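You operate a simulated robot arm through the tools that you are given. There is no shell and no other tool. Be economical: measure what you need, move in short steps, check, and stop when the job is done.

The job below is to be done with a simulated robot arm. You get a single attempt, and the scene is never put back.

JOB
Put things in order on the drawer end of the brown table. At the end: the red hank from the drawer end of the brown table stands where the purple yarn ball stood; the black bowl plug stands where the red hank stood; the purple yarn ball is on the white lidded box; the cloth roll from the drawer end of the brown table stands on top of the beige tall block; whatever was shut is shut again. Leave all else as you found it, and nothing knocked over.

The check looks at the end state, three seconds after you hand in, the way a careful person would. Anything else that was tipped, shoved, dropped, spilled or broken makes it a failure.

ROBOT AND FRAMES
A 6-joint arm with a two-finger parallel gripper, fixed in place. Base frame: the origin is at the foot of the arm, x ahead of it, y to its left, z up; the work surface is at about z = 740. Readings come in mm, rad, newtons and seconds.
With the tool pointing down near the work surface it reaches from about 260 to 680 mm from the base axis. Its first joint turns from -1.152 to 1.152 rad. Payload 2.9 kg.
Tool frame: the origin (TCP) lies between the finger pads and is the grasp point; the fingertips stand 30 mm ahead of it; z points along the fingers, y is the line along which they close. The gripper opens to 110 mm. The fingers are 20 mm wide and 10 mm thick; the gripper's body (48 by 112 mm) begins 55 mm behind the TCP.
Orientation is that of the tool frame in the base frame, as a unit quaternion [w, x, y, z]. With the fingers straight down and closing along the base's y, the tool's x points along the base's -x, its y along +y and its z along -z.

CONTROLS
- The arm moves only by the tool send_rows. Its argument "targets" is a list of rows, each an object (a shift or turn left out is 0, a gripper value left out holds the last) with "rotation": the turn, a rotation vector about the base's x, y, z in units of 4 degrees (1.0 is 4 degrees), a list of three; "xyz": the shift along the base's x, y, z in units of 25 mm (1.0 is 25 mm), a list of three; "grip": the closure in counts, from 0 (fully open) to 255 (shut). In form: [{"rotation": [rx, ry, rz], "xyz": [dx, dy, dz], "grip": grip}, ...]. A call has 1 to 8 rows; each row shifts and turns the commanded pose from where the row before left it. A call with a number of a shift or a turn outside -1 to 1 is refused whole. Each row takes 0.2 s and may step no farther than 50 mm and 0.15 rad from the row before; otherwise, or with a gripper value out of range, the whole call is refused. Where a pose cannot be reached the arm comes as near as it can. A force on the tool above 40 N (or 10 N above the force at the start of the call, whichever is more), or a blocked arm, ends the call early, and 0.2 s more pass. Each finger travels about 108 mm/s and halts on what it meets, pressing with about 23 N; the grip force reading is that of the motor and also rises with nothing between the fingers. The clock runs only during rows and for 0.2 s after the last one: add rows that do not move to give the fingers time. The reply holds the time, the measured pose of the TCP, the force on the tool along the base axes, the opening and the grip force, in the units named above and with some noise.
- Cameras (640 x 400 px; columns grow to the right, rows downward): "scene" is fixed at [81, 435.7, 1378.8]; the picture's right is [-0.72, -0.70, 0.00], its down [-0.43, 0.44, -0.79] and it looks along [0.55, -0.56, -0.62] (base axes); focal length 363 px, centre (320, 200). "wrist" rides on the gripper at [-36, 0, -57] in the tool frame; the picture's right is [0.00, -1.00, 0.00], its down [0.97, 0.00, -0.24] and it looks along [0.24, 0.00, 0.97] (tool axes); focal length 218 px, centre (320, 200).
- grab_frame(camera): a new picture of that camera. The clock stands still meanwhile.
- pixel_to_xyz(camera, pixels): for up to 12 pixels [column, row] of the newest picture of that camera ("zoom" is the newest enlarged one), the place [x, y, z] in the base frame of the surface seen there, good to about 2 mm. The clock stands still meanwhile.
- zoom(camera, box): a new picture of the part [left, top, right, bottom] of that camera's present view, enlarged. The clock stands still meanwhile.
- job_done(): hands the job in; it is judged then, once.

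Go step by step. Measure first, check grasps and placings, and put right what went wrong. The budget is 80 turns and 54 pictures, counting those below and the enlarged ones. Unless the task says otherwise, let go and move clear before handing in, and close with one line.

The tools are called after "Emit:" as name(argument=value, ...) on one line, values as JSON. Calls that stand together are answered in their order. send_rows: Moves the arm, as the interface text tells. Its arguments: {"type":"object","properties":{"targets":{"type":"array","items":{"type":"object","properties":{"rotation":{"type":"array","items":{"type":"number"}},"xyz":{"type":"array","items":{"type":"number"}},"grip":{"type":"number"}}}}},"required":["targets"]} The other tools are called the same way: grab_frame (camera) takes a picture; pixel_to_xyz (camera, pixels) gives the place of the surface under pixels of a picture; zoom (camera, box) takes an enlarged picture of a part of a camera's view; job_done () hands the job in.

At the start:

```text
t: 0.0
position: [447.0, -97.0, 1036.9]
tcp_rot: [0.0, 0.0, 1.0, 0.0]
wrist_force: [-0.9, 0.2, 0.0]
grip_width: 109.9
finger_force: 0.1
```

scene: 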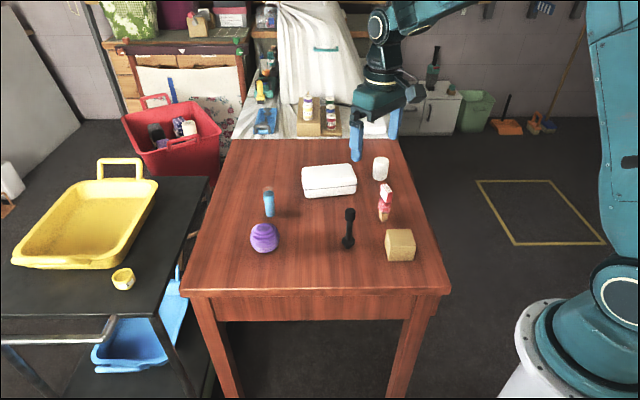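
wrist: 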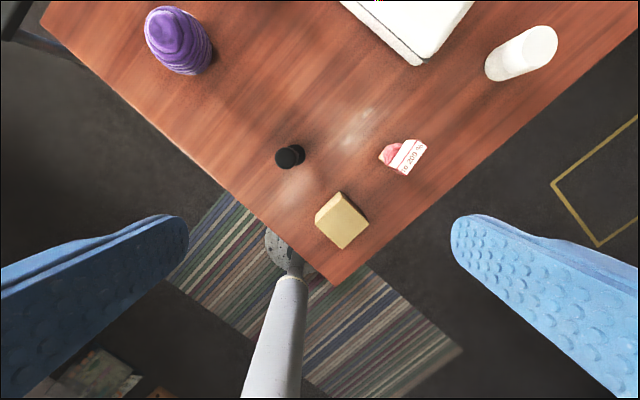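

The scene shows a purple ball (264,238), a blue/brown roll (268,202), a white box (329,180), a white cylinder (381,168), a red item (385,203), a black plug (348,228) and a beige block (400,245). I'll enlarge the table to identify them.

Emit:
zoom(camera="scene", box=[230, 140, 430, 265])

Emit:
zoom(camera="scene", box=[100, 0, 420, 200])

```text
3.20 times, centred on (330, 202) of scene
```

zoom: 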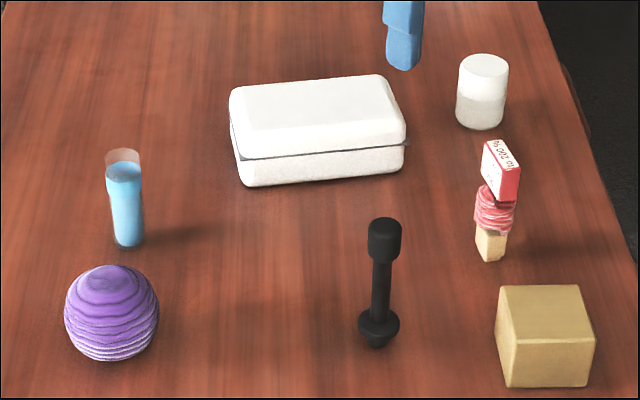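

```text
2.00 times, centred on (260, 100) of scene
```

zoom: 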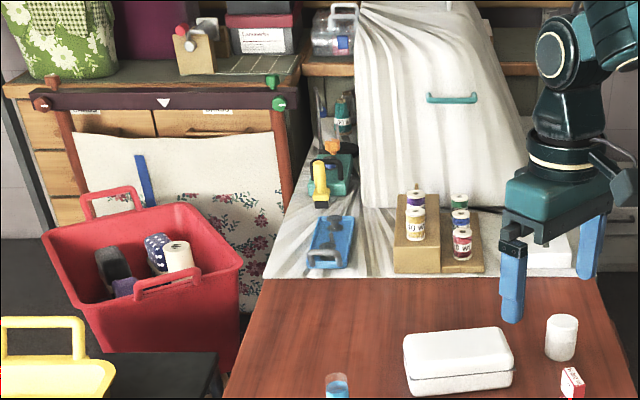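

I'll take the white cylinder as the cloth roll and measure every object's top and base.

Emit:
zoom(camera="scene", box=[330, 145, 426, 205])

Emit:
zoom(camera="scene", box=[330, 180, 426, 240])

Emit:
pixel_to_xyz(camera="scene", pixels=[[264, 227], [264, 238], [264, 248], [381, 159], [381, 175], [350, 211], [348, 240], [387, 188], [385, 207], [383, 217], [398, 234], [402, 254]])

Emit:
pixel_to_xyz(camera="scene", pixels=[[303, 169], [349, 164], [356, 183], [307, 187], [329, 176], [387, 232], [411, 230], [414, 245], [389, 248], [268, 189], [268, 212], [330, 260]])

```text
6.67 times, centred on (378, 175) of scene
```

zoom: 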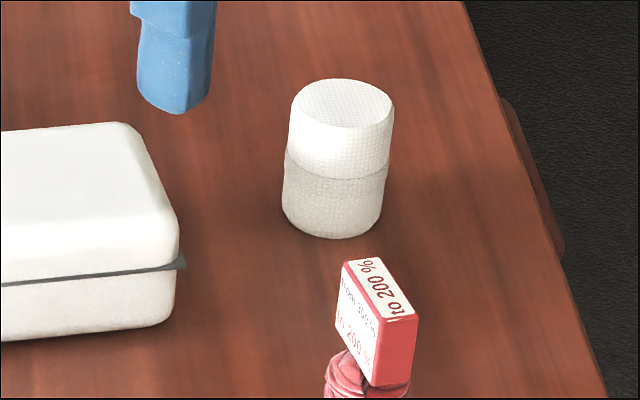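

```text
6.67 times, centred on (378, 210) of scene
```

zoom: 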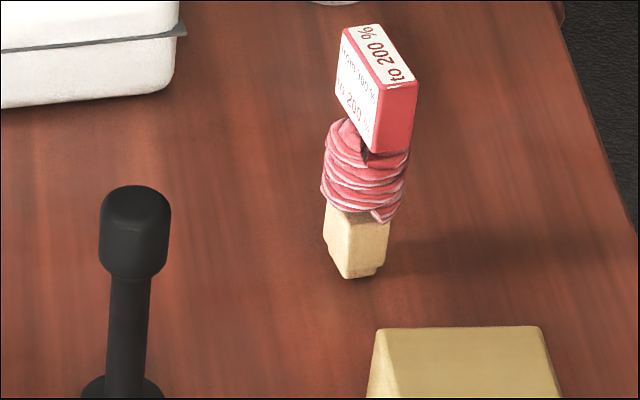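

```text
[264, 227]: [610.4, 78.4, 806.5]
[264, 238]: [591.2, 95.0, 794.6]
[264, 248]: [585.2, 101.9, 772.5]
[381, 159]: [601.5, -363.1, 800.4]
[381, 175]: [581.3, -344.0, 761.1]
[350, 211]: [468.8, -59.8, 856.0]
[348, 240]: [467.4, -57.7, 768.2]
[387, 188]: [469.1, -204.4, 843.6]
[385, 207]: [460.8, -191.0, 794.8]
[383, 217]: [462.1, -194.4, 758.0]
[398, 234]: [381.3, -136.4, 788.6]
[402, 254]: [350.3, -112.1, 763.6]
```

```text
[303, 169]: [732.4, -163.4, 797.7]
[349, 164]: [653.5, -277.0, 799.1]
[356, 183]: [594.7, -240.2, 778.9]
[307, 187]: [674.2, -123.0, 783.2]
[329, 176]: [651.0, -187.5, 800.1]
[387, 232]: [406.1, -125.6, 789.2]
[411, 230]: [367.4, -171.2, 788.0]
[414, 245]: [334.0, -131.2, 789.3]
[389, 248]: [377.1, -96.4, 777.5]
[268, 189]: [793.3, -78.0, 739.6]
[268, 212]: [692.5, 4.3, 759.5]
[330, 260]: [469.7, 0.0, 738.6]
```

Everything is measured from the scene side. Now I'll cross-check with the wrist picture (ball 178,40; roll 520,52; plug 290,156; hank 402,155; block 341,220).

Emit:
grab_frame(camera="wrist")

Emit:
pixel_to_xyz(camera="wrist", pixels=[[175, 32], [150, 35], [205, 45], [185, 70], [535, 40], [505, 65], [290, 156], [405, 155], [345, 193], [366, 218], [318, 215], [341, 247]])

Emit:
zoom(camera="wrist", box=[260, 120, 440, 240])

```text
47 pictures are left
```

wrist: 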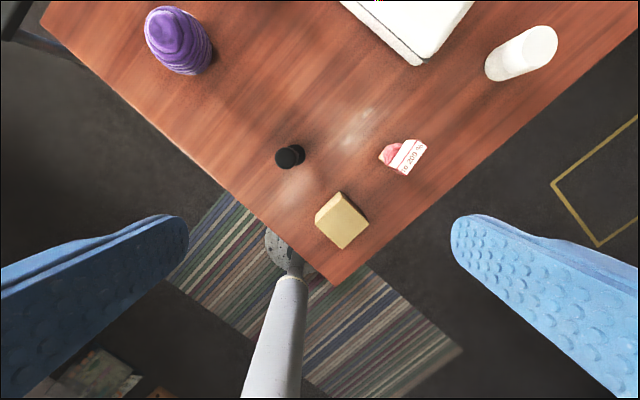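

```text
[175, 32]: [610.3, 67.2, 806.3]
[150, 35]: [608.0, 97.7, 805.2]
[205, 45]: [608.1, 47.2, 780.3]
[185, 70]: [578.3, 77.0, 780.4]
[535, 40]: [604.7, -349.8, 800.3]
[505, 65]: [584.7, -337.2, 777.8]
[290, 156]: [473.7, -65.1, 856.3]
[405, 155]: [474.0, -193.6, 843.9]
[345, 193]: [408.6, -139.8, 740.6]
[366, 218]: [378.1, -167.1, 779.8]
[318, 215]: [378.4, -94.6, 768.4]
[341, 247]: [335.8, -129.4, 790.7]
```

```text
3.33 times, centred on (350, 180) of wrist
```

zoom: 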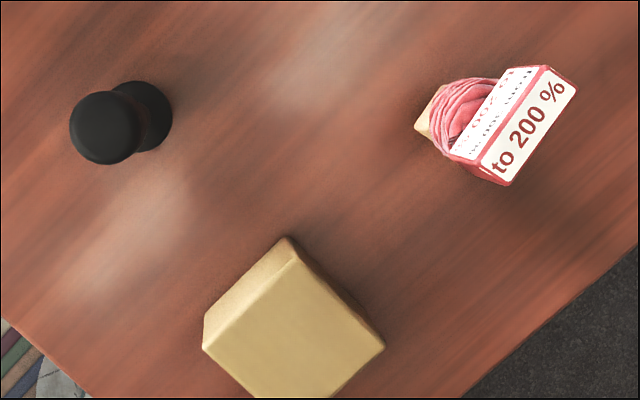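

The wrist picture agrees: ball at about (610,80), radius about 35, equator z≈775; table z≈739. I'll move above the ball.

Emit:
send_rows(targets=[{"xyz": [0.82, 0.89, -0.7], "grip": 0}, {"xyz": [0.82, 0.89, -0.7]}, {"xyz": [0.82, 0.89, -0.7]}, {"xyz": [0.82, 0.89, -0.7]}, {"xyz": [0.82, 0.89, -0.7]}, {"xyz": [0.82, 0.89, -0.7]}, {"xyz": [0.82, 0.89, -0.7]}, {"xyz": [0.82, 0.89, -0.7]}])

Emit:
grab_frame(camera="wrist")

Emit:
zoom(camera="scene", box=[230, 140, 430, 265])

```text
t: 1.8
position: [610.9, 78.4, 898.1]
tcp_rot: [0.0, 0.0, 1.0, -0.001]
wrist_force: [0.6, -0.6, 0.0]
grip_width: 110.1
finger_force: 0.1
```

```text
45 pictures are left
```

wrist: 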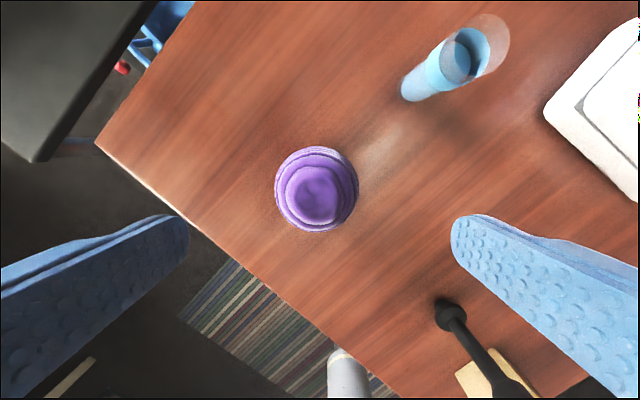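

```text
3.20 times, centred on (330, 202) of scene
```

zoom: 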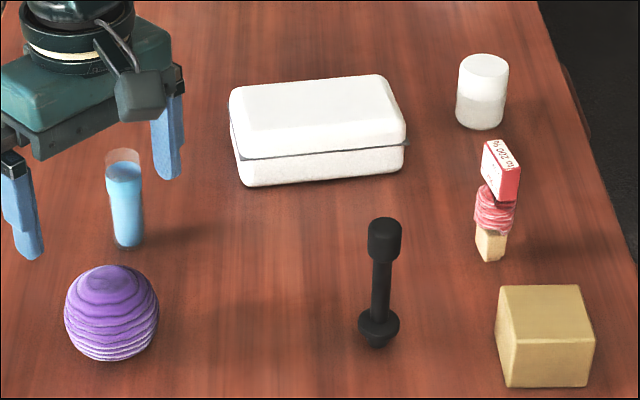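

The ball is centred at columns 275–358, so y≈81. I'll descend and close.

Emit:
send_rows(targets=[{"xyz": [0, 0.12, -0.8]}, {"xyz": [0, 0, -0.8]}, {"xyz": [0, 0, -0.8]}, {"xyz": [0, 0, -0.8]}, {"xyz": [0, 0, -0.8]}, {"xyz": [0, 0, -0.8]}, {}])

Emit:
send_rows(targets=[{"grip": 255}, {}, {}, {}])

```text
t: 3.4
position: [613.5, 83.4, 776.4]
tcp_rot: [-0.001, 0.0, 1.0, 0.0]
wrist_force: [0.8, -0.7, 0.1]
grip_width: 110.1
finger_force: 0.1
```

```text
t: 4.4
position: [613.7, 83.1, 776.1]
tcp_rot: [0.0, 0.0, 1.0, 0.0]
wrist_force: [0.3, 0.3, -0.4]
grip_width: 68.1
finger_force: 23.5
```

Ball held at 68 mm width. I'll lift it and move toward the box at a safe height.

Emit:
send_rows(targets=[{"xyz": [0, 0, 1]}, {"xyz": [0, 0, 1]}, {"xyz": [0, 0, 1]}, {"xyz": [0, 0, 1]}, {"xyz": [0, 0, 1]}, {"xyz": [0, -1, 0]}, {"xyz": [0, -1, 0]}, {"xyz": [0, -1, 0]}])

Emit:
send_rows(targets=[{"xyz": [0.13, -1, 0]}, {"xyz": [0.13, -1, 0]}, {"xyz": [0.13, -1, 0]}, {"xyz": [0.13, -1, 0]}, {"xyz": [0.13, -1, 0]}, {"xyz": [0.13, -1, 0]}, {"xyz": [0.13, -1, 0]}, {"xyz": [0.13, -0.92, 0]}])

Emit:
grab_frame(camera="wrist")

Emit:
zoom(camera="scene", box=[230, 100, 430, 225])

```text
t: 6.2
position: [610.6, 8.0, 902.6]
tcp_rot: [0.0, 0.0, 1.0, 0.0]
wrist_force: [0.1, 0.3, -0.2]
grip_width: 0.3
finger_force: 22.9
```

```text
t: 8.0
position: [635.5, -189.1, 901.5]
tcp_rot: [0.0, 0.0, 1.0, 0.0]
wrist_force: [-0.3, 0.3, 0.2]
grip_width: 0.0
finger_force: 23.5
```

```text
43 pictures are left
```

wrist: 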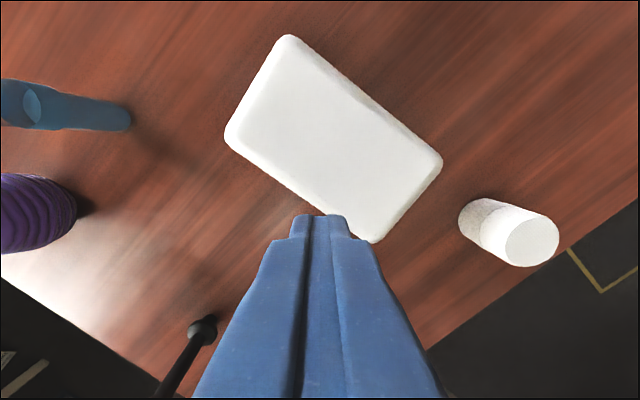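

```text
3.20 times, centred on (330, 162) of scene
```

zoom: 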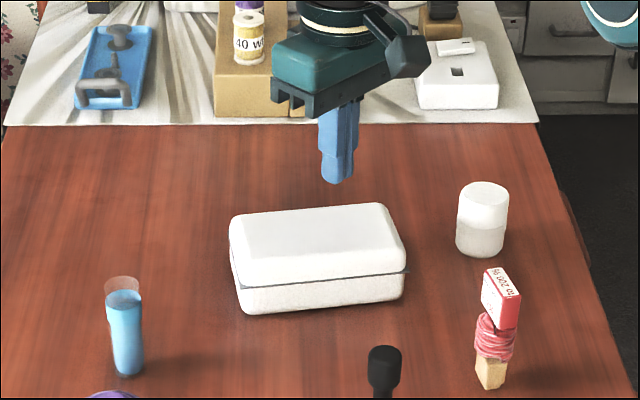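

The ball slipped out on lifting (opening 0) and still stands near its old place at left in the wrist view. I'll measure the box lid from here, then go back to see the ball.

Emit:
pixel_to_xyz(camera="wrist", pixels=[[290, 48], [430, 162], [372, 225], [238, 135], [332, 140], [532, 240], [510, 240], [552, 240], [532, 220], [532, 258], [470, 222], [60, 215]])

Emit:
send_rows(targets=[{"xyz": [-0.12, 1, 0], "grip": 0}, {"xyz": [-0.12, 1, 0]}, {"xyz": [-0.12, 1, 0]}, {"xyz": [-0.12, 1, 0]}, {"xyz": [-0.12, 1, 0]}, {"xyz": [-0.12, 1, 0]}, {"xyz": [-0.12, 1, 0]}, {"xyz": [-0.12, 1, 0]}])

Emit:
send_rows(targets=[{"xyz": [0, 1, 0]}, {"xyz": [0, 1, 0]}, {"xyz": [0, 0.8, 0]}, {}])

Emit:
grab_frame(camera="wrist")

Emit:
zoom(camera="scene", box=[230, 140, 430, 265])

```text
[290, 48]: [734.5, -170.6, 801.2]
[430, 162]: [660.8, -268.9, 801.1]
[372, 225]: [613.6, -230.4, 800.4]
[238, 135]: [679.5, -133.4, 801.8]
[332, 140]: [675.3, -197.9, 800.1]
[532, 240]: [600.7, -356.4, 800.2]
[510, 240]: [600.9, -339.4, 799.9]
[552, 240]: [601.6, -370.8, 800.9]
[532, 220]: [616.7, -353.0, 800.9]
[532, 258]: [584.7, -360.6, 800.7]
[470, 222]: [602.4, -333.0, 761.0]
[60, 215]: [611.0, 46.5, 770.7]
```

```text
t: 9.8
position: [613.0, 9.9, 903.2]
tcp_rot: [0.0, -0.001, 1.0, 0.0]
wrist_force: [0.5, -0.4, -0.5]
grip_width: 110.1
finger_force: 0.0
```

```text
t: 10.8
position: [613.1, 79.6, 902.2]
tcp_rot: [0.0, 0.001, 1.0, 0.001]
wrist_force: [-0.8, -0.2, 0.3]
grip_width: 109.8
finger_force: 0.0
```

```text
41 pictures are left
```

wrist: 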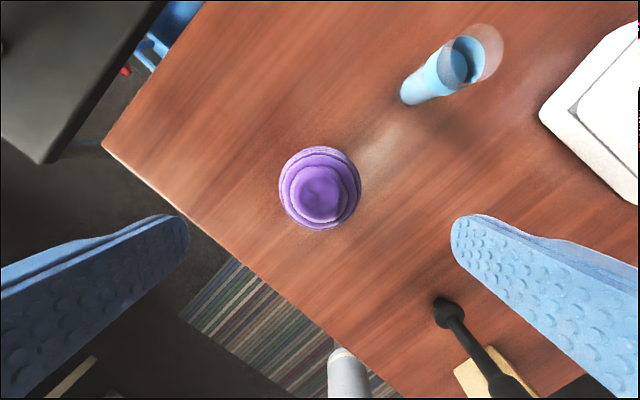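

```text
3.20 times, centred on (330, 202) of scene
```

zoom: 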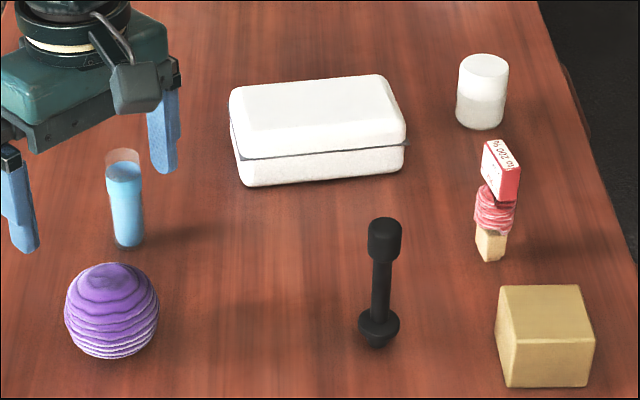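

The ball is still standing at its place (278–361, 147–230). I'll grip it slightly lower, at or below its equator, and lift slowly.

Emit:
send_rows(targets=[{"xyz": [0, 0, -0.85]}, {"xyz": [0, 0, -0.85]}, {"xyz": [0, 0, -0.85]}, {"xyz": [0, 0, -0.85]}, {"xyz": [0, 0, -0.85]}, {"xyz": [0, 0, -0.85]}, {"xyz": [0, 0, -0.08]}, {}])

Emit:
send_rows(targets=[{"grip": 255}, {}, {}, {}, {}])

Emit:
send_rows(targets=[{"xyz": [0, 0, 0.1]}, {"xyz": [0, 0, 0.1]}, {"xyz": [0, 0, 0.1]}, {"xyz": [0, 0, 0.1]}, {}])

```text
t: 12.6
position: [613.0, 81.1, 772.3]
tcp_rot: [0.0, -0.001, 1.0, 0.0]
wrist_force: [-0.5, 0.3, 0.0]
grip_width: 110.3
finger_force: 0.0
```

```text
t: 13.8
position: [613.1, 80.1, 771.8]
tcp_rot: [0.0, 0.0, 1.0, 0.0]
wrist_force: [-0.3, -1.1, -0.5]
grip_width: 67.4
finger_force: 23.2
```

```text
t: 15.0
position: [613.8, 79.2, 782.3]
tcp_rot: [0.001, 0.0, 1.0, 0.0]
wrist_force: [-0.3, -0.1, -0.8]
grip_width: 67.3
finger_force: 22.8
```

Emit:
grab_frame(camera="wrist")

Emit:
zoom(camera="scene", box=[230, 180, 310, 260])

```text
39 pictures are left
```

wrist: 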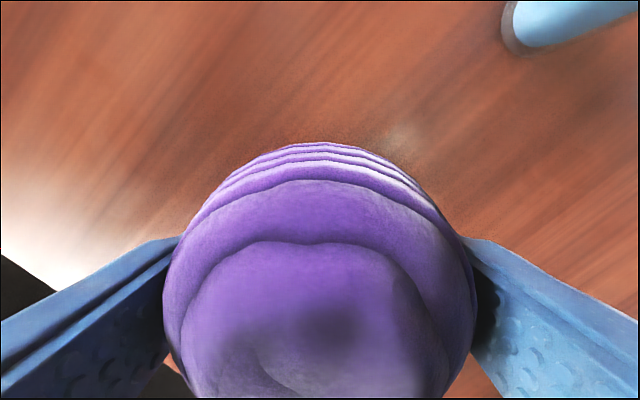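

```text
5.00 times, centred on (270, 220) of scene
```

zoom: 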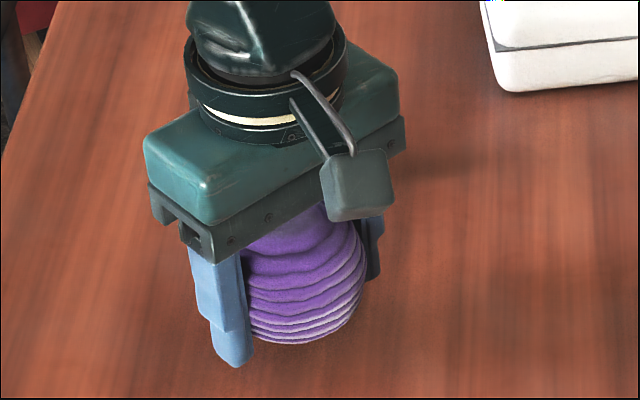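

The width stays at 67 mm after 10 mm of lift, and the ball bottom (zoom row 340) appears above the fingertips. I'll continue lifting slowly and watch the width.

Emit:
send_rows(targets=[{"xyz": [0, 0, 0.2]}, {"xyz": [0, 0, 0.2]}, {"xyz": [0, 0, 0.2]}, {"xyz": [0, 0, 0.2]}, {"xyz": [0, 0, 0.2]}, {"xyz": [0, 0, 0.2]}, {"xyz": [0, 0, 0.2]}, {}])

Emit:
zoom(camera="scene", box=[230, 180, 310, 260])

```text
t: 16.8
position: [613.1, 78.7, 818.9]
tcp_rot: [0.0, 0.0, 1.0, 0.0]
wrist_force: [-0.1, -0.2, -0.9]
grip_width: 67.0
finger_force: 22.7
```

```text
5.00 times, centred on (270, 220) of scene
```

zoom: 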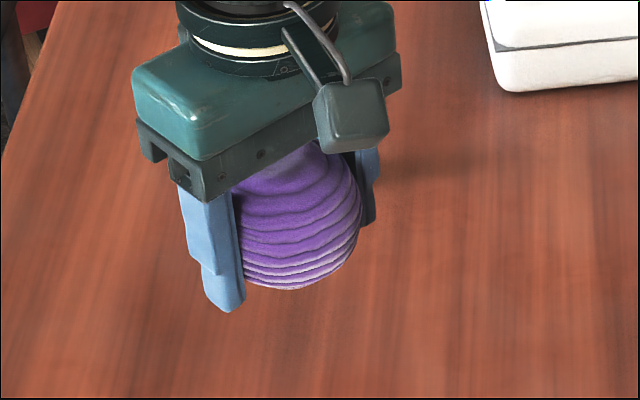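

The ball is lifted clear. I'll raise it to a safe height and travel gently toward the lid centre.

Emit:
send_rows(targets=[{"xyz": [0, 0, 0.4]}, {"xyz": [0, 0, 0.5]}, {"xyz": [0, 0, 0.5]}, {"xyz": [0, 0, 0.5]}, {"xyz": [0, -0.3, 0.4]}, {"xyz": [0, -0.6, 0]}, {"xyz": [0.1, -0.8, 0]}, {"xyz": [0.1, -0.8, 0]}])

Emit:
send_rows(targets=[{"xyz": [0.2, -1, 0]}, {"xyz": [0.2, -1, 0]}, {"xyz": [0.2, -1, 0]}, {"xyz": [0.2, -1, 0]}, {"xyz": [0.2, -1, 0]}, {"xyz": [0.2, -1, 0]}, {"xyz": [0.2, -1, 0]}, {"xyz": [0.2, -0.8, 0]}])

Emit:
send_rows(targets=[{"xyz": [0.2, -0.6, 0]}, {"xyz": [0.1, -0.2, 0]}, {}])

Emit:
grab_frame(camera="wrist")

Emit:
zoom(camera="scene", box=[270, 100, 430, 200])

```text
t: 18.6
position: [620.7, 16.1, 873.4]
tcp_rot: [0.0, 0.0, 1.0, 0.0]
wrist_force: [0.0, -0.3, -0.7]
grip_width: 66.8
finger_force: 22.7
```

```text
t: 20.4
position: [658.7, -177.1, 874.9]
tcp_rot: [0.0, 0.0, 1.0, 0.0]
wrist_force: [0.1, 0.0, 0.5]
grip_width: 67.2
finger_force: 22.7
```

```text
t: 21.2
position: [655.1, -187.4, 874.2]
tcp_rot: [0.0, 0.0, 1.0, -0.001]
wrist_force: [-0.6, -0.3, -0.8]
grip_width: 67.0
finger_force: 23.6
out of reach, approached as far as the arm can: row 1, 2
```

```text
36 pictures are left
```

wrist: 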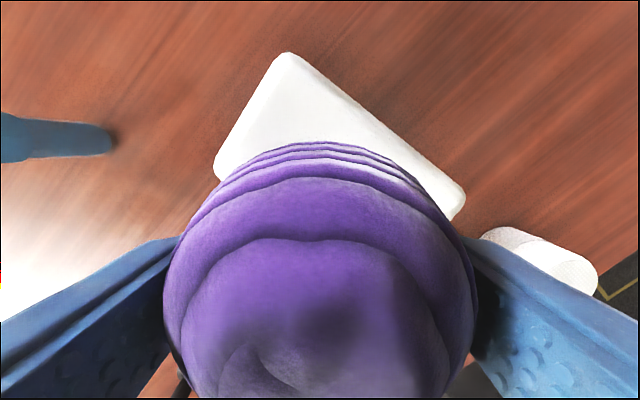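

```text
4.00 times, centred on (350, 150) of scene
```

zoom: 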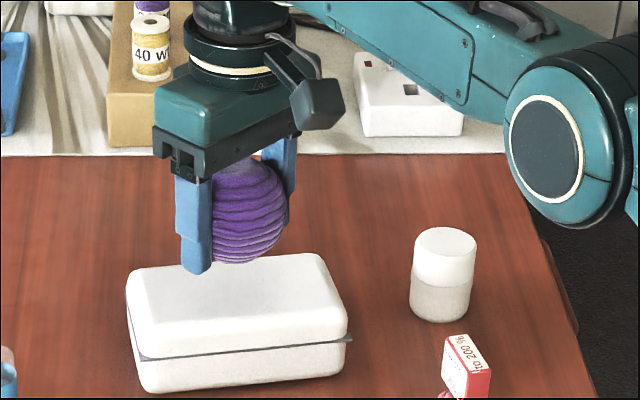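

The arm's limit is r≈682 with the tool vertical, and the lid centre (672,-201) is just beyond. I'll tilt the tool 8° outward and move on.

Emit:
send_rows(targets=[{"rotation": [-0.14, -0.48, 0]}, {"rotation": [-0.14, -0.48, 0]}, {"rotation": [-0.14, -0.48, 0]}, {"rotation": [-0.14, -0.48, 0]}, {}])

```text
t: 22.4
position: [653.3, -187.9, 875.1]
tcp_rot: [0.067, 0.0, 0.998, -0.019]
wrist_force: [0.2, 0.8, -0.2]
grip_width: 66.8
finger_force: 23.0
```

Emit:
send_rows(targets=[{"xyz": [0.3, -0.26, -0.2]}, {"xyz": [0.3, -0.26, -0.2]}, {"xyz": [0, 0, -0.3]}, {"xyz": [0, 0, -0.2]}, {}])

Emit:
zoom(camera="scene", box=[270, 120, 398, 200])

```text
t: 23.6
position: [670.2, -200.7, 852.3]
tcp_rot: [0.067, -0.001, 0.998, -0.02]
wrist_force: [0.6, -0.5, -0.8]
grip_width: 66.7
finger_force: 23.0
```

```text
5.00 times, centred on (334, 160) of scene
```

zoom: 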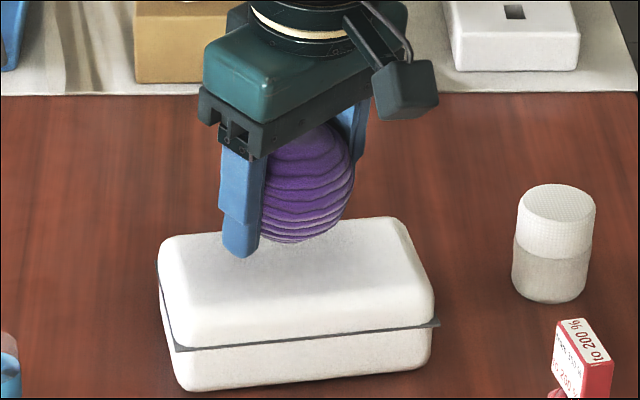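

Good alignment over the lid. I'll lower in small steps until contact.

Emit:
send_rows(targets=[{"xyz": [0, 0, -0.2]}, {"xyz": [0, 0, -0.2]}, {"xyz": [0, 0, -0.16]}, {}])

Emit:
send_rows(targets=[{"xyz": [0, 0, -0.08]}, {}])

```text
t: 24.6
position: [670.5, -201.6, 838.9]
tcp_rot: [0.066, -0.001, 0.998, -0.019]
wrist_force: [-0.3, 0.5, -1.0]
grip_width: 67.1
finger_force: 23.1
```

```text
t: 25.2
position: [670.8, -200.9, 837.9]
tcp_rot: [0.067, 0.0, 0.998, -0.019]
wrist_force: [0.1, 0.1, 0.5]
grip_width: 67.3
finger_force: 23.1
```

Emit:
send_rows(targets=[{"xyz": [0, 0, -0.06]}, {}])

Emit:
send_rows(targets=[{"xyz": [0, 0, -0.06]}, {}])

Emit:
zoom(camera="scene", box=[290, 140, 370, 190])

```text
t: 25.8
position: [670.7, -202.3, 836.3]
tcp_rot: [0.067, 0.0, 0.998, -0.019]
wrist_force: [-0.4, 0.2, -0.2]
grip_width: 67.2
finger_force: 22.9
```

```text
t: 26.4
position: [670.1, -201.3, 832.5]
tcp_rot: [0.066, -0.001, 0.998, -0.02]
wrist_force: [-0.6, 1.5, 3.2]
grip_width: 67.0
finger_force: 23.0
```

```text
8.00 times, centred on (330, 165) of scene
```

zoom: 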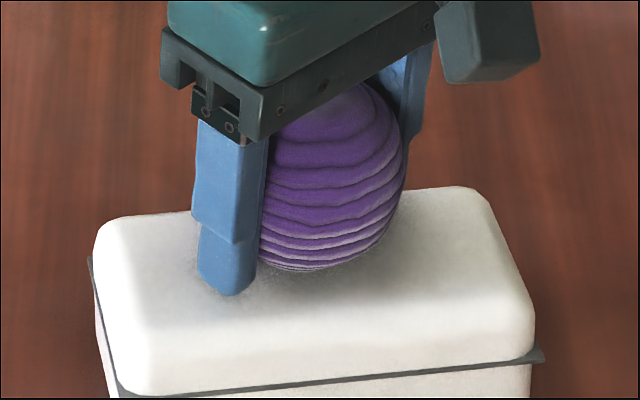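

Contact (3 N). I'll open a little first, then fully, then rise.

Emit:
send_rows(targets=[{"grip": 92}, {}, {"grip": 80}, {}, {"grip": 40}, {}, {"grip": 20}, {}])

Emit:
zoom(camera="scene", box=[290, 140, 370, 190])

```text
t: 28.2
position: [668.6, -201.4, 832.6]
tcp_rot: [0.068, -0.001, 0.998, -0.02]
wrist_force: [0.0, -0.6, 0.4]
grip_width: 101.5
finger_force: 0.1
```

```text
8.00 times, centred on (330, 165) of scene
```

zoom: 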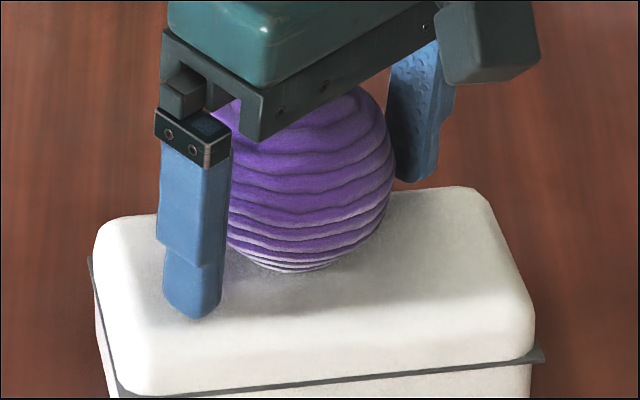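

The ball rests on the lid. I'll withdraw along the tool axis, then untilt.

Emit:
send_rows(targets=[{"xyz": [-0.07, 0.02, 0.5]}, {"xyz": [-0.13, 0.04, 1]}, {"xyz": [-0.13, 0.04, 1]}, {"xyz": [-0.13, 0.04, 1]}, {"xyz": [-0.13, 0.04, 1], "grip": 0}, {"rotation": [0.28, 0.96, 0], "xyz": [-0.3, 0, 0]}, {"rotation": [0.28, 0.96, 0], "xyz": [-0.3, 0, 0]}, {}])

Emit:
grab_frame(camera="scene")

```text
t: 30.0
position: [639.4, -197.7, 946.6]
tcp_rot: [-0.001, 0.0, 1.0, -0.001]
wrist_force: [-0.4, 0.0, 0.3]
grip_width: 109.8
finger_force: 0.2
```

```text
31 pictures are left
```

scene: 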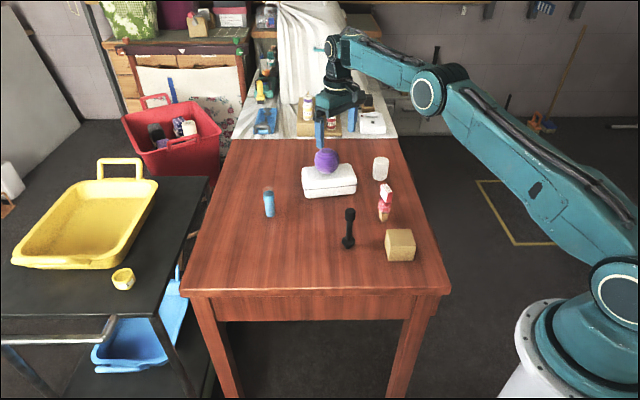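

Purple ball sits on the box, all else is unchanged. Next I'll move above the hank with the fingers turned −33° about z to close across the tag's thin side.

Emit:
send_rows(targets=[{"xyz": [-0.9, 0, 0]}, {"xyz": [-0.9, 0, 0], "rotation": [0, 0, -1]}, {"xyz": [-0.9, 0, 0], "rotation": [0, 0, -1]}, {"xyz": [-0.9, 0, 0], "rotation": [0, 0, -1]}, {"xyz": [-0.9, 0, 0], "rotation": [0, 0, -1]}, {"xyz": [-0.9, 0, 0], "rotation": [0, 0, -1]}, {"xyz": [-0.9, 0, 0], "rotation": [0, 0, -1]}, {"xyz": [-0.7, 0, 0], "rotation": [0, 0, -1]}])

Emit:
grab_frame(camera="wrist")

```text
t: 31.8
position: [463.8, -197.3, 946.1]
tcp_rot: [0.001, 0.243, 0.97, 0.0]
wrist_force: [0.1, -0.7, -0.3]
grip_width: 110.1
finger_force: 0.0
```

```text
30 pictures are left
```

wrist: 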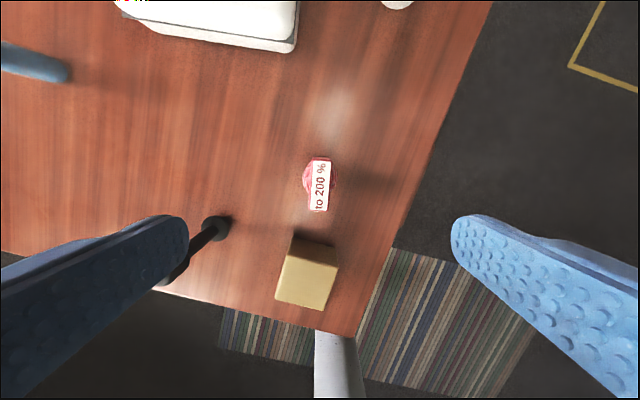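

Emit:
zoom(camera="wrist", box=[270, 140, 366, 230])

Emit:
pixel_to_xyz(camera="wrist", pixels=[[314, 162], [330, 162], [310, 209], [328, 210], [320, 186], [306, 180], [304, 195]])

```text
4.44 times, centred on (318, 185) of wrist
```

zoom: 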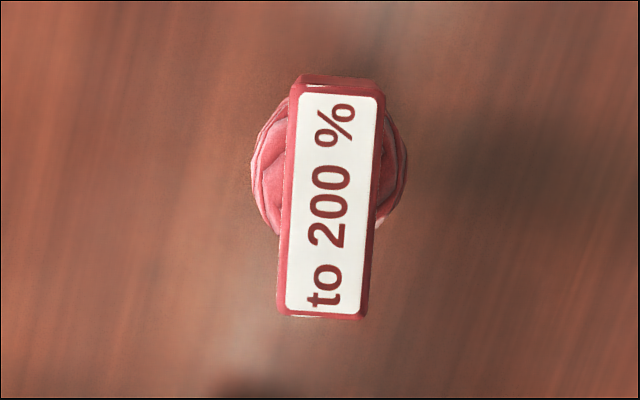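

```text
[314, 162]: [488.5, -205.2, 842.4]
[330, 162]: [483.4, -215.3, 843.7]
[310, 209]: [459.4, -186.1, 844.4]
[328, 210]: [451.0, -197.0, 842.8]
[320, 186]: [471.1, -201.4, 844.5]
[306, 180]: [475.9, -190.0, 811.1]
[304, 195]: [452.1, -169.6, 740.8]
```

The hank's axis is at (471,-201), yarn about 33 mm wide, tag top 844. I'll descend to TCP 795 so the palm clears the tag, then grip the yarn.

Emit:
send_rows(targets=[{"xyz": [0.15, -0.08, -0.9]}, {"xyz": [0.15, -0.08, -0.9]}, {"xyz": [0, 0, -0.9]}, {"xyz": [0, 0, -0.9]}, {"xyz": [0, 0, -0.9]}, {"xyz": [0, 0, -0.9]}, {"xyz": [0, 0, -0.6]}, {}])

Emit:
zoom(camera="scene", box=[330, 160, 426, 240])

```text
t: 33.6
position: [471.3, -201.7, 797.8]
tcp_rot: [0.0, 0.242, 0.97, -0.001]
wrist_force: [-0.5, -0.2, 0.4]
grip_width: 110.2
finger_force: 0.1
```

```text
5.00 times, centred on (378, 200) of scene
```

zoom: 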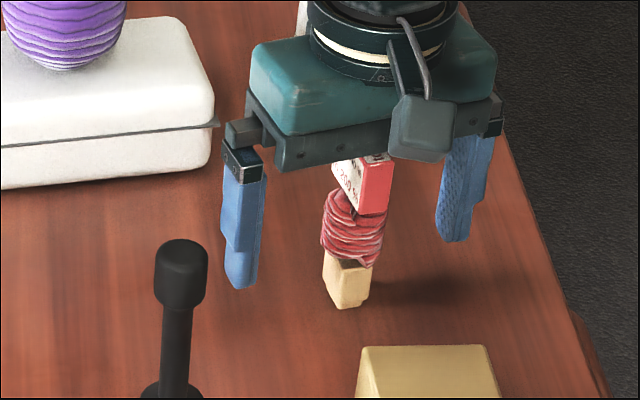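

Emit:
send_rows(targets=[{"grip": 140}, {}, {"grip": 255}, {}, {}, {}])

Emit:
send_rows(targets=[{"xyz": [0, 0, 0.15]}, {"xyz": [0, 0, 0.2]}, {"xyz": [0, 0, 0.2]}, {"xyz": [0, 0, 0.25]}, {"xyz": [0, 0, 0.25]}, {}])

Emit:
zoom(camera="scene", box=[330, 160, 426, 240])

```text
t: 35.0
position: [472.1, -198.5, 796.4]
tcp_rot: [0.0, 0.243, 0.97, 0.0]
wrist_force: [-0.6, -1.9, -0.2]
grip_width: 32.5
finger_force: 23.3
```

```text
t: 36.4
position: [471.4, -201.2, 823.2]
tcp_rot: [0.0, 0.242, 0.97, 0.0]
wrist_force: [0.3, -0.9, -4.5]
grip_width: 32.6
finger_force: 22.7
```

```text
5.00 times, centred on (378, 200) of scene
```

zoom: 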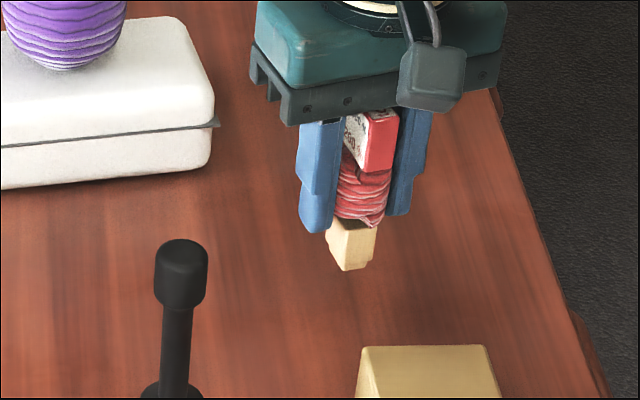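

Hank held whole (32.6 mm, about 4.5 N). I'll raise to about 930 and carry it to the ball's old spot (612,81).

Emit:
send_rows(targets=[{"xyz": [0, 0, 0.5]}, {"xyz": [0, 0, 0.8]}, {"xyz": [0, 0, 0.8]}, {"xyz": [0, 0, 0.8]}, {"xyz": [0, 0, 0.8]}, {"xyz": [0.1, 0.2, 0.6]}, {"xyz": [0.2, 0.4, 0]}, {"xyz": [0.35, 0.7, 0]}])

Emit:
send_rows(targets=[{"xyz": [0.5, 1, 0]}, {"xyz": [0.5, 1, 0]}, {"xyz": [0.5, 1, 0]}, {"xyz": [0.5, 1, 0]}, {"xyz": [0.5, 1, 0]}, {"xyz": [0.5, 1, 0]}, {"xyz": [0.5, 1, 0]}, {"xyz": [0.5, 1, 0]}])

Emit:
send_rows(targets=[{"xyz": [0.5, 1, 0]}, {"xyz": [0.3, 0.6, 0]}, {"xyz": [0.15, 0.3, 0]}, {}])

```text
t: 38.2
position: [488.1, -168.0, 930.0]
tcp_rot: [0.0, 0.241, 0.971, 0.001]
wrist_force: [-0.1, 0.0, -3.8]
grip_width: 32.4
finger_force: 22.8
```

```text
t: 40.0
position: [591.2, 31.0, 931.2]
tcp_rot: [0.0, 0.241, 0.97, 0.0]
wrist_force: [0.0, 1.0, -2.9]
grip_width: 32.8
finger_force: 22.9
```

```text
t: 41.0
position: [614.5, 79.6, 931.8]
tcp_rot: [0.0, 0.242, 0.97, 0.0]
wrist_force: [0.2, 0.4, -3.1]
grip_width: 32.3
finger_force: 23.2
```

Over the ball's old spot. Descending.

Emit:
send_rows(targets=[{"xyz": [0, 0, -0.8]}, {"xyz": [0, 0, -0.8]}, {"xyz": [0, 0, -0.8]}, {"xyz": [0, 0, -0.8]}, {"xyz": [0, 0, -0.8]}, {"xyz": [0, 0, -0.6]}, {"xyz": [0, 0, -0.4]}, {}])

Emit:
zoom(camera="scene", box=[220, 180, 316, 260])

```text
t: 42.8
position: [612.3, 79.4, 805.0]
tcp_rot: [0.0, 0.242, 0.97, 0.0]
wrist_force: [0.0, 0.3, -2.3]
grip_width: 32.5
finger_force: 22.7
```

```text
5.00 times, centred on (268, 220) of scene
```

zoom: 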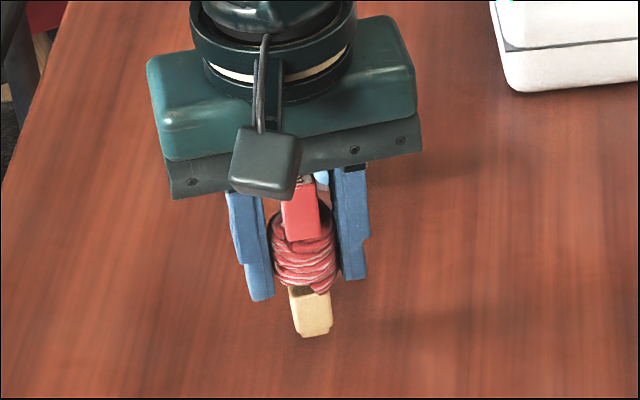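

Emit:
send_rows(targets=[{"xyz": [0, 0, -0.15]}, {"xyz": [0, 0, -0.1]}, {}])

Emit:
send_rows(targets=[{"xyz": [0, 0, -0.06]}, {}])

```text
t: 43.6
position: [612.3, 79.2, 798.9]
tcp_rot: [0.0, 0.242, 0.97, 0.0]
wrist_force: [-1.1, 0.6, -2.9]
grip_width: 32.5
finger_force: 23.3
```

```text
t: 44.2
position: [613.6, 79.1, 797.1]
tcp_rot: [0.0, 0.242, 0.97, 0.0]
wrist_force: [0.2, 0.1, -3.1]
grip_width: 32.5
finger_force: 22.9
```

Emit:
send_rows(targets=[{"xyz": [0, 0, -0.05]}, {}])

Emit:
send_rows(targets=[{"xyz": [0, 0, -0.04]}, {}])

```text
t: 44.8
position: [612.9, 80.7, 796.4]
tcp_rot: [0.001, 0.242, 0.97, 0.002]
wrist_force: [-5.4, 1.7, 13.4]
grip_width: 32.2
finger_force: 23.3
```

```text
t: 45.4
position: [614.4, 79.2, 796.4]
tcp_rot: [0.002, 0.242, 0.97, 0.001]
wrist_force: [-3.0, -0.6, 22.4]
grip_width: 32.2
finger_force: 23.2
```

Firm contact. I'll ease up 1.5 mm and release gradually.

Emit:
send_rows(targets=[{"xyz": [0, 0, 0.05]}, {}, {"grip": 172}, {}, {"grip": 160}, {}, {"grip": 100}, {}])

Emit:
send_rows(targets=[{"grip": 0}, {}, {}])

Emit:
zoom(camera="scene", box=[220, 180, 316, 260])

```text
t: 47.2
position: [612.6, 78.9, 796.4]
tcp_rot: [0.0, 0.242, 0.97, 0.0]
wrist_force: [-0.4, 0.2, -0.3]
grip_width: 67.0
finger_force: 0.2
```

```text
t: 48.0
position: [613.6, 79.0, 796.1]
tcp_rot: [-0.001, 0.242, 0.97, 0.0]
wrist_force: [0.1, -0.1, 0.7]
grip_width: 109.9
finger_force: 0.0
```

```text
5.00 times, centred on (268, 220) of scene
```

zoom: 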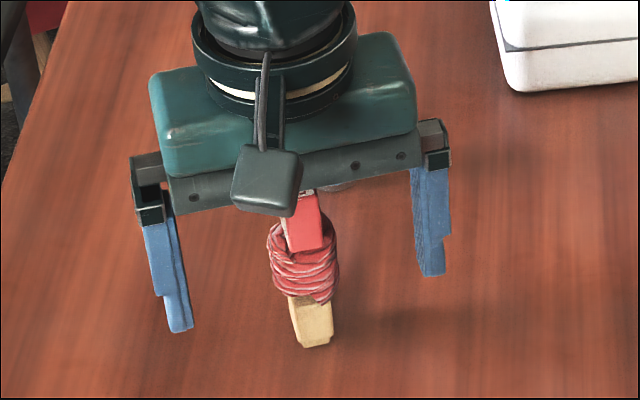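

The hank stands upright. I'll rise and go above the plug.

Emit:
send_rows(targets=[{"xyz": [0, 0, 0.6]}, {"xyz": [0, 0, 1]}, {"xyz": [0, 0, 1]}, {"xyz": [0, 0, 1]}, {"xyz": [0, 0, 1]}, {"xyz": [0, 0, 1]}, {"xyz": [-0.6, -0.6, 0.5]}, {"xyz": [-0.8, -0.8, 0]}])

Emit:
send_rows(targets=[{"xyz": [-0.9, -0.9, 0]}, {"xyz": [-0.9, -0.9, 0]}, {"xyz": [-0.9, -0.9, 0]}, {"xyz": [-0.9, -0.9, 0]}, {"xyz": [-0.7, -0.6, 0]}, {}])

Emit:
grab_frame(camera="wrist")

Emit:
zoom(camera="scene", box=[230, 140, 430, 265])

```text
t: 49.8
position: [577.0, 41.5, 948.3]
tcp_rot: [0.0, 0.241, 0.97, 0.0]
wrist_force: [0.3, -0.4, 0.7]
grip_width: 110.2
finger_force: 0.1
```

```text
t: 51.2
position: [470.6, -62.2, 947.4]
tcp_rot: [0.0, 0.241, 0.97, 0.0]
wrist_force: [0.1, -0.7, 0.1]
grip_width: 109.7
finger_force: 0.0
```

```text
24 pictures are left
```

wrist: 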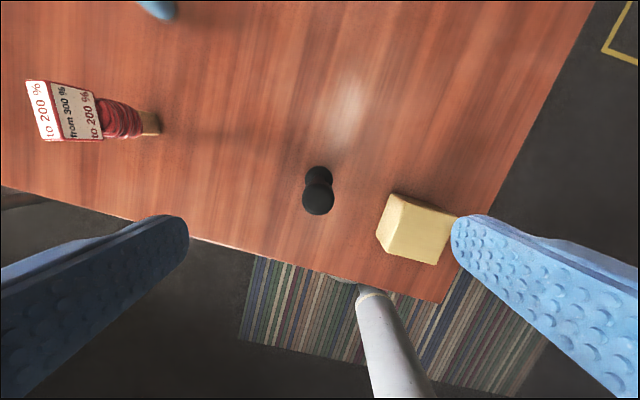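

```text
3.20 times, centred on (330, 202) of scene
```

zoom: 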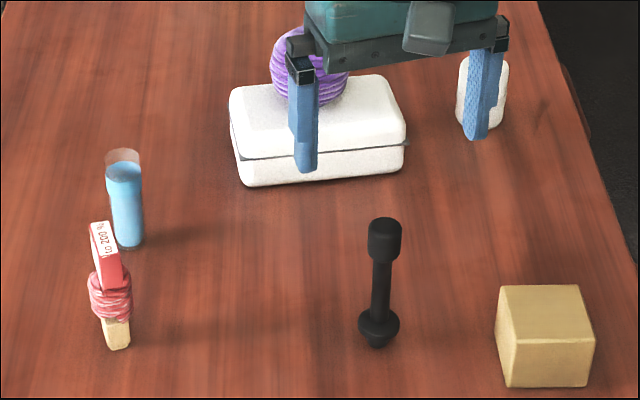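

The hank stands vertically at (266,246). I'll measure the plug's head centre (318,200).

Emit:
pixel_to_xyz(camera="wrist", pixels=[[318, 200], [304, 200], [332, 200], [318, 212], [319, 172], [319, 188], [125, 118], [40, 110]])

Emit:
zoom(camera="scene", box=[316, 195, 380, 259])

Emit:
pixel_to_xyz(camera="zoom", pixels=[[320, 90], [320, 150], [320, 165], [320, 220], [320, 270], [320, 300], [320, 330], [290, 130], [370, 130]])

```text
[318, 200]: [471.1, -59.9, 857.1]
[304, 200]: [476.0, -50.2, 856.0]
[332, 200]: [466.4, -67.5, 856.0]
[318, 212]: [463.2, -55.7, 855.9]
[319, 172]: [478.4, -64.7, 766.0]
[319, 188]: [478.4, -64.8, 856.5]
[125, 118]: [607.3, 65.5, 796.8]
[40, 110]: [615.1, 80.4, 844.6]
```

```text
6.25 times, centred on (348, 227) of scene
```

zoom: 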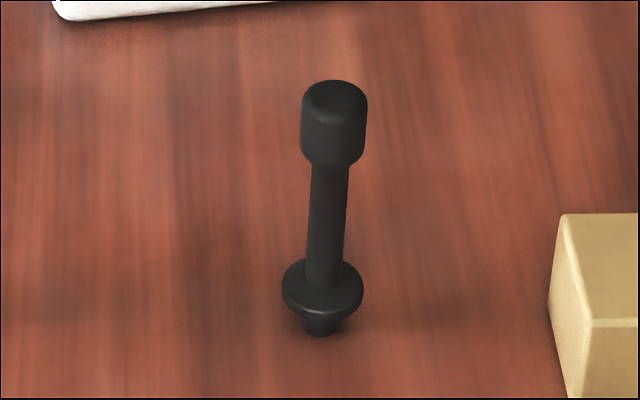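

```text
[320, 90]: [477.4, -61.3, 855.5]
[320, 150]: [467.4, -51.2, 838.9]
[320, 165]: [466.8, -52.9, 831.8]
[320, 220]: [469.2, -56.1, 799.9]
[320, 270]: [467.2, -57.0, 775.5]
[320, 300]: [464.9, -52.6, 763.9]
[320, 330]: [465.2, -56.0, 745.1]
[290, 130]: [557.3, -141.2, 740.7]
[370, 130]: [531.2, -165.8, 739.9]
```

Plug axis is (472,-60), its head spans z 830–857. I'll grip the head at TCP 843.

Emit:
send_rows(targets=[{"xyz": [0.05, 0.08, -0.8]}, {"xyz": [0, 0, -0.8]}, {"xyz": [0, 0, -0.8]}, {"xyz": [0, 0, -0.8]}, {"xyz": [0, 0, -0.6]}, {"xyz": [0, 0, -0.38]}, {}])

Emit:
send_rows(targets=[{"grip": 160}, {}, {"grip": 255}, {}, {}, {}])

Emit:
send_rows(targets=[{"xyz": [0, 0, 0.15]}, {"xyz": [0, 0, 0.2]}, {"xyz": [0, 0, 0.25]}, {"xyz": [0, 0, 0.2]}, {}])

Emit:
zoom(camera="scene", box=[306, 175, 390, 259])

```text
t: 52.8
position: [471.6, -58.5, 843.8]
tcp_rot: [0.0, 0.242, 0.97, 0.0]
wrist_force: [0.4, 0.3, -0.3]
grip_width: 110.0
finger_force: 0.1
```

```text
t: 54.2
position: [471.2, -58.0, 844.3]
tcp_rot: [0.0, 0.242, 0.97, 0.0]
wrist_force: [0.3, 0.2, 0.1]
grip_width: 22.8
finger_force: 22.9
```

```text
t: 55.4
position: [471.2, -58.7, 864.5]
tcp_rot: [0.0, 0.243, 0.97, 0.001]
wrist_force: [0.2, 0.4, -0.2]
grip_width: 23.1
finger_force: 23.2
```

```text
4.76 times, centred on (348, 217) of scene
```

zoom: 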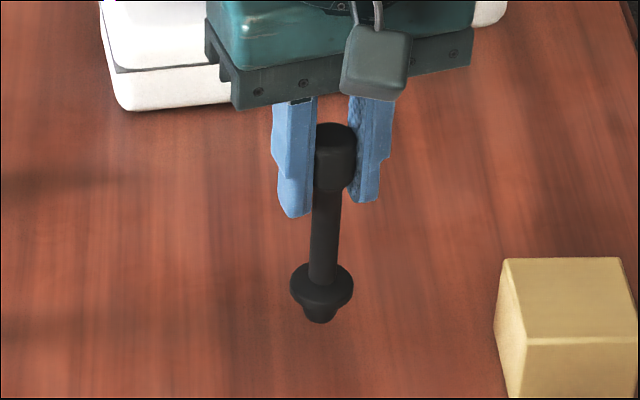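

Emit:
pixel_to_xyz(camera="zoom", pixels=[[335, 133], [333, 170], [322, 245], [320, 300], [320, 315]])

```text
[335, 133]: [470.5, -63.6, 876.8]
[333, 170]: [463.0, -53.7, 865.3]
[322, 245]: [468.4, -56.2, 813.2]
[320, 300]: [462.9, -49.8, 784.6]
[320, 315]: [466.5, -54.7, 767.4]
```

Plug is lifted 20 mm and hangs straight. I'll carry it to the hank's old spot (471,-201).

Emit:
send_rows(targets=[{"xyz": [0, 0, 0.5]}, {"xyz": [0, -0.3, 0.4]}, {"xyz": [0, -0.6, 0]}, {"xyz": [0, -0.9, 0]}, {"xyz": [0, -1, 0]}, {"xyz": [0, -1, 0]}, {"xyz": [0, -0.9, 0]}, {"xyz": [0, -0.6, 0]}])

Emit:
send_rows(targets=[{"xyz": [0, -0.34, 0]}, {"xyz": [0, 0, -0.4]}, {"xyz": [0, 0, -0.5]}, {"xyz": [0, 0, -0.4]}, {"xyz": [0, 0, -0.2]}, {}])

Emit:
zoom(camera="scene", box=[340, 155, 424, 239])

Emit:
pixel_to_xyz(camera="scene", pixels=[[383, 218]])

```text
t: 57.2
position: [470.6, -191.0, 886.7]
tcp_rot: [0.0, 0.242, 0.97, 0.0]
wrist_force: [0.8, -0.2, -0.9]
grip_width: 22.6
finger_force: 23.3
```

```text
t: 58.6
position: [472.2, -200.7, 847.2]
tcp_rot: [0.001, 0.242, 0.97, 0.0]
wrist_force: [0.4, 1.0, -0.1]
grip_width: 22.8
finger_force: 23.0
```

```text
4.76 times, centred on (382, 197) of scene
```

zoom: 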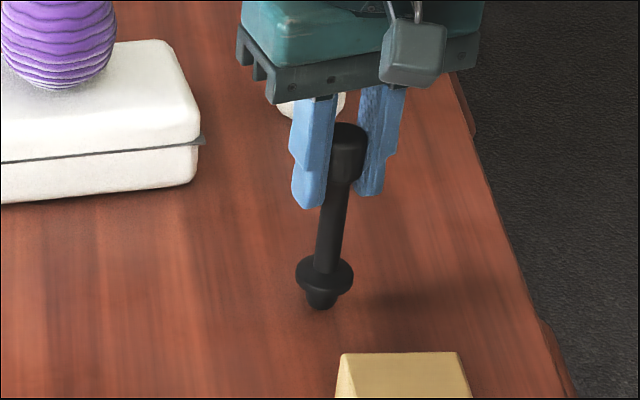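

```text
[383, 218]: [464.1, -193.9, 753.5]
```

Plug is vertical. I'll lower the last millimetres to contact.

Emit:
send_rows(targets=[{"xyz": [0, 0, -0.06]}, {}])

Emit:
send_rows(targets=[{"xyz": [0, 0, -0.04]}, {}])

Emit:
send_rows(targets=[{"xyz": [0, 0, -0.04]}, {}])

```text
t: 59.2
position: [472.2, -200.4, 846.8]
tcp_rot: [0.0, 0.242, 0.97, 0.0]
wrist_force: [-0.1, 0.6, -1.6]
grip_width: 22.6
finger_force: 22.3
```

```text
t: 59.8
position: [471.8, -201.1, 846.1]
tcp_rot: [0.001, 0.242, 0.97, 0.0]
wrist_force: [-0.7, -0.5, -0.6]
grip_width: 22.8
finger_force: 22.6
```

```text
t: 60.4
position: [471.8, -200.4, 844.5]
tcp_rot: [0.0, 0.241, 0.97, 0.0]
wrist_force: [0.9, -0.5, -0.9]
grip_width: 22.7
finger_force: 22.7
```

Emit:
send_rows(targets=[{"xyz": [0, 0, -0.04]}, {}])

Emit:
send_rows(targets=[{"xyz": [0, 0, -0.03]}, {}])

```text
t: 61.0
position: [471.7, -200.2, 844.5]
tcp_rot: [0.0, 0.242, 0.97, 0.0]
wrist_force: [-0.5, 0.5, -1.2]
grip_width: 22.6
finger_force: 22.7
```

```text
t: 61.6
position: [471.9, -200.4, 844.5]
tcp_rot: [0.0, 0.242, 0.97, -0.001]
wrist_force: [0.5, 0.2, 0.3]
grip_width: 22.3
finger_force: 23.4
```

Emit:
send_rows(targets=[{"xyz": [0, 0, -0.03]}, {}])

Emit:
send_rows(targets=[{"xyz": [0, 0, -0.03]}, {}])

```text
t: 62.2
position: [471.1, -200.5, 843.9]
tcp_rot: [0.001, 0.243, 0.97, 0.0]
wrist_force: [0.0, 1.9, 5.8]
grip_width: 22.6
finger_force: 23.3
```

```text
t: 62.8
position: [470.8, -200.5, 843.8]
tcp_rot: [0.002, 0.242, 0.97, 0.0]
wrist_force: [-2.1, 0.0, 17.3]
grip_width: 22.9
finger_force: 22.7
```

Contact at 844. I'll ease off and release slowly.

Emit:
send_rows(targets=[{"xyz": [0, 0, 0.03]}, {}, {"grip": 196}, {}, {"grip": 185}, {}, {"grip": 120}, {}])

Emit:
send_rows(targets=[{"grip": 0}, {}, {}, {"xyz": [0, 0, 0.4]}, {"xyz": [0, 0, 0.8]}, {"xyz": [0, 0, 1]}, {"xyz": [0, 0, 1]}, {"xyz": [0, 0, 1]}])

Emit:
zoom(camera="scene", box=[230, 140, 430, 265])

Emit:
pixel_to_xyz(camera="zoom", pixels=[[483, 60]])

```text
t: 64.6
position: [471.7, -199.7, 843.7]
tcp_rot: [0.0, 0.242, 0.97, -0.001]
wrist_force: [0.5, -0.3, 0.1]
grip_width: 58.1
finger_force: 0.2
```

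```text
t: 66.4
position: [470.0, -199.5, 949.4]
tcp_rot: [0.0, 0.241, 0.97, 0.0]
wrist_force: [0.6, 0.9, -0.7]
grip_width: 109.8
finger_force: 0.1
```

```text
3.20 times, centred on (330, 202) of scene
```

zoom: 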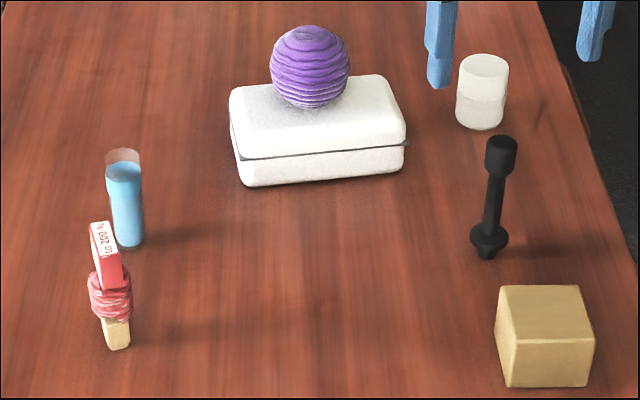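

```text
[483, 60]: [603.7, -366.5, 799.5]
```

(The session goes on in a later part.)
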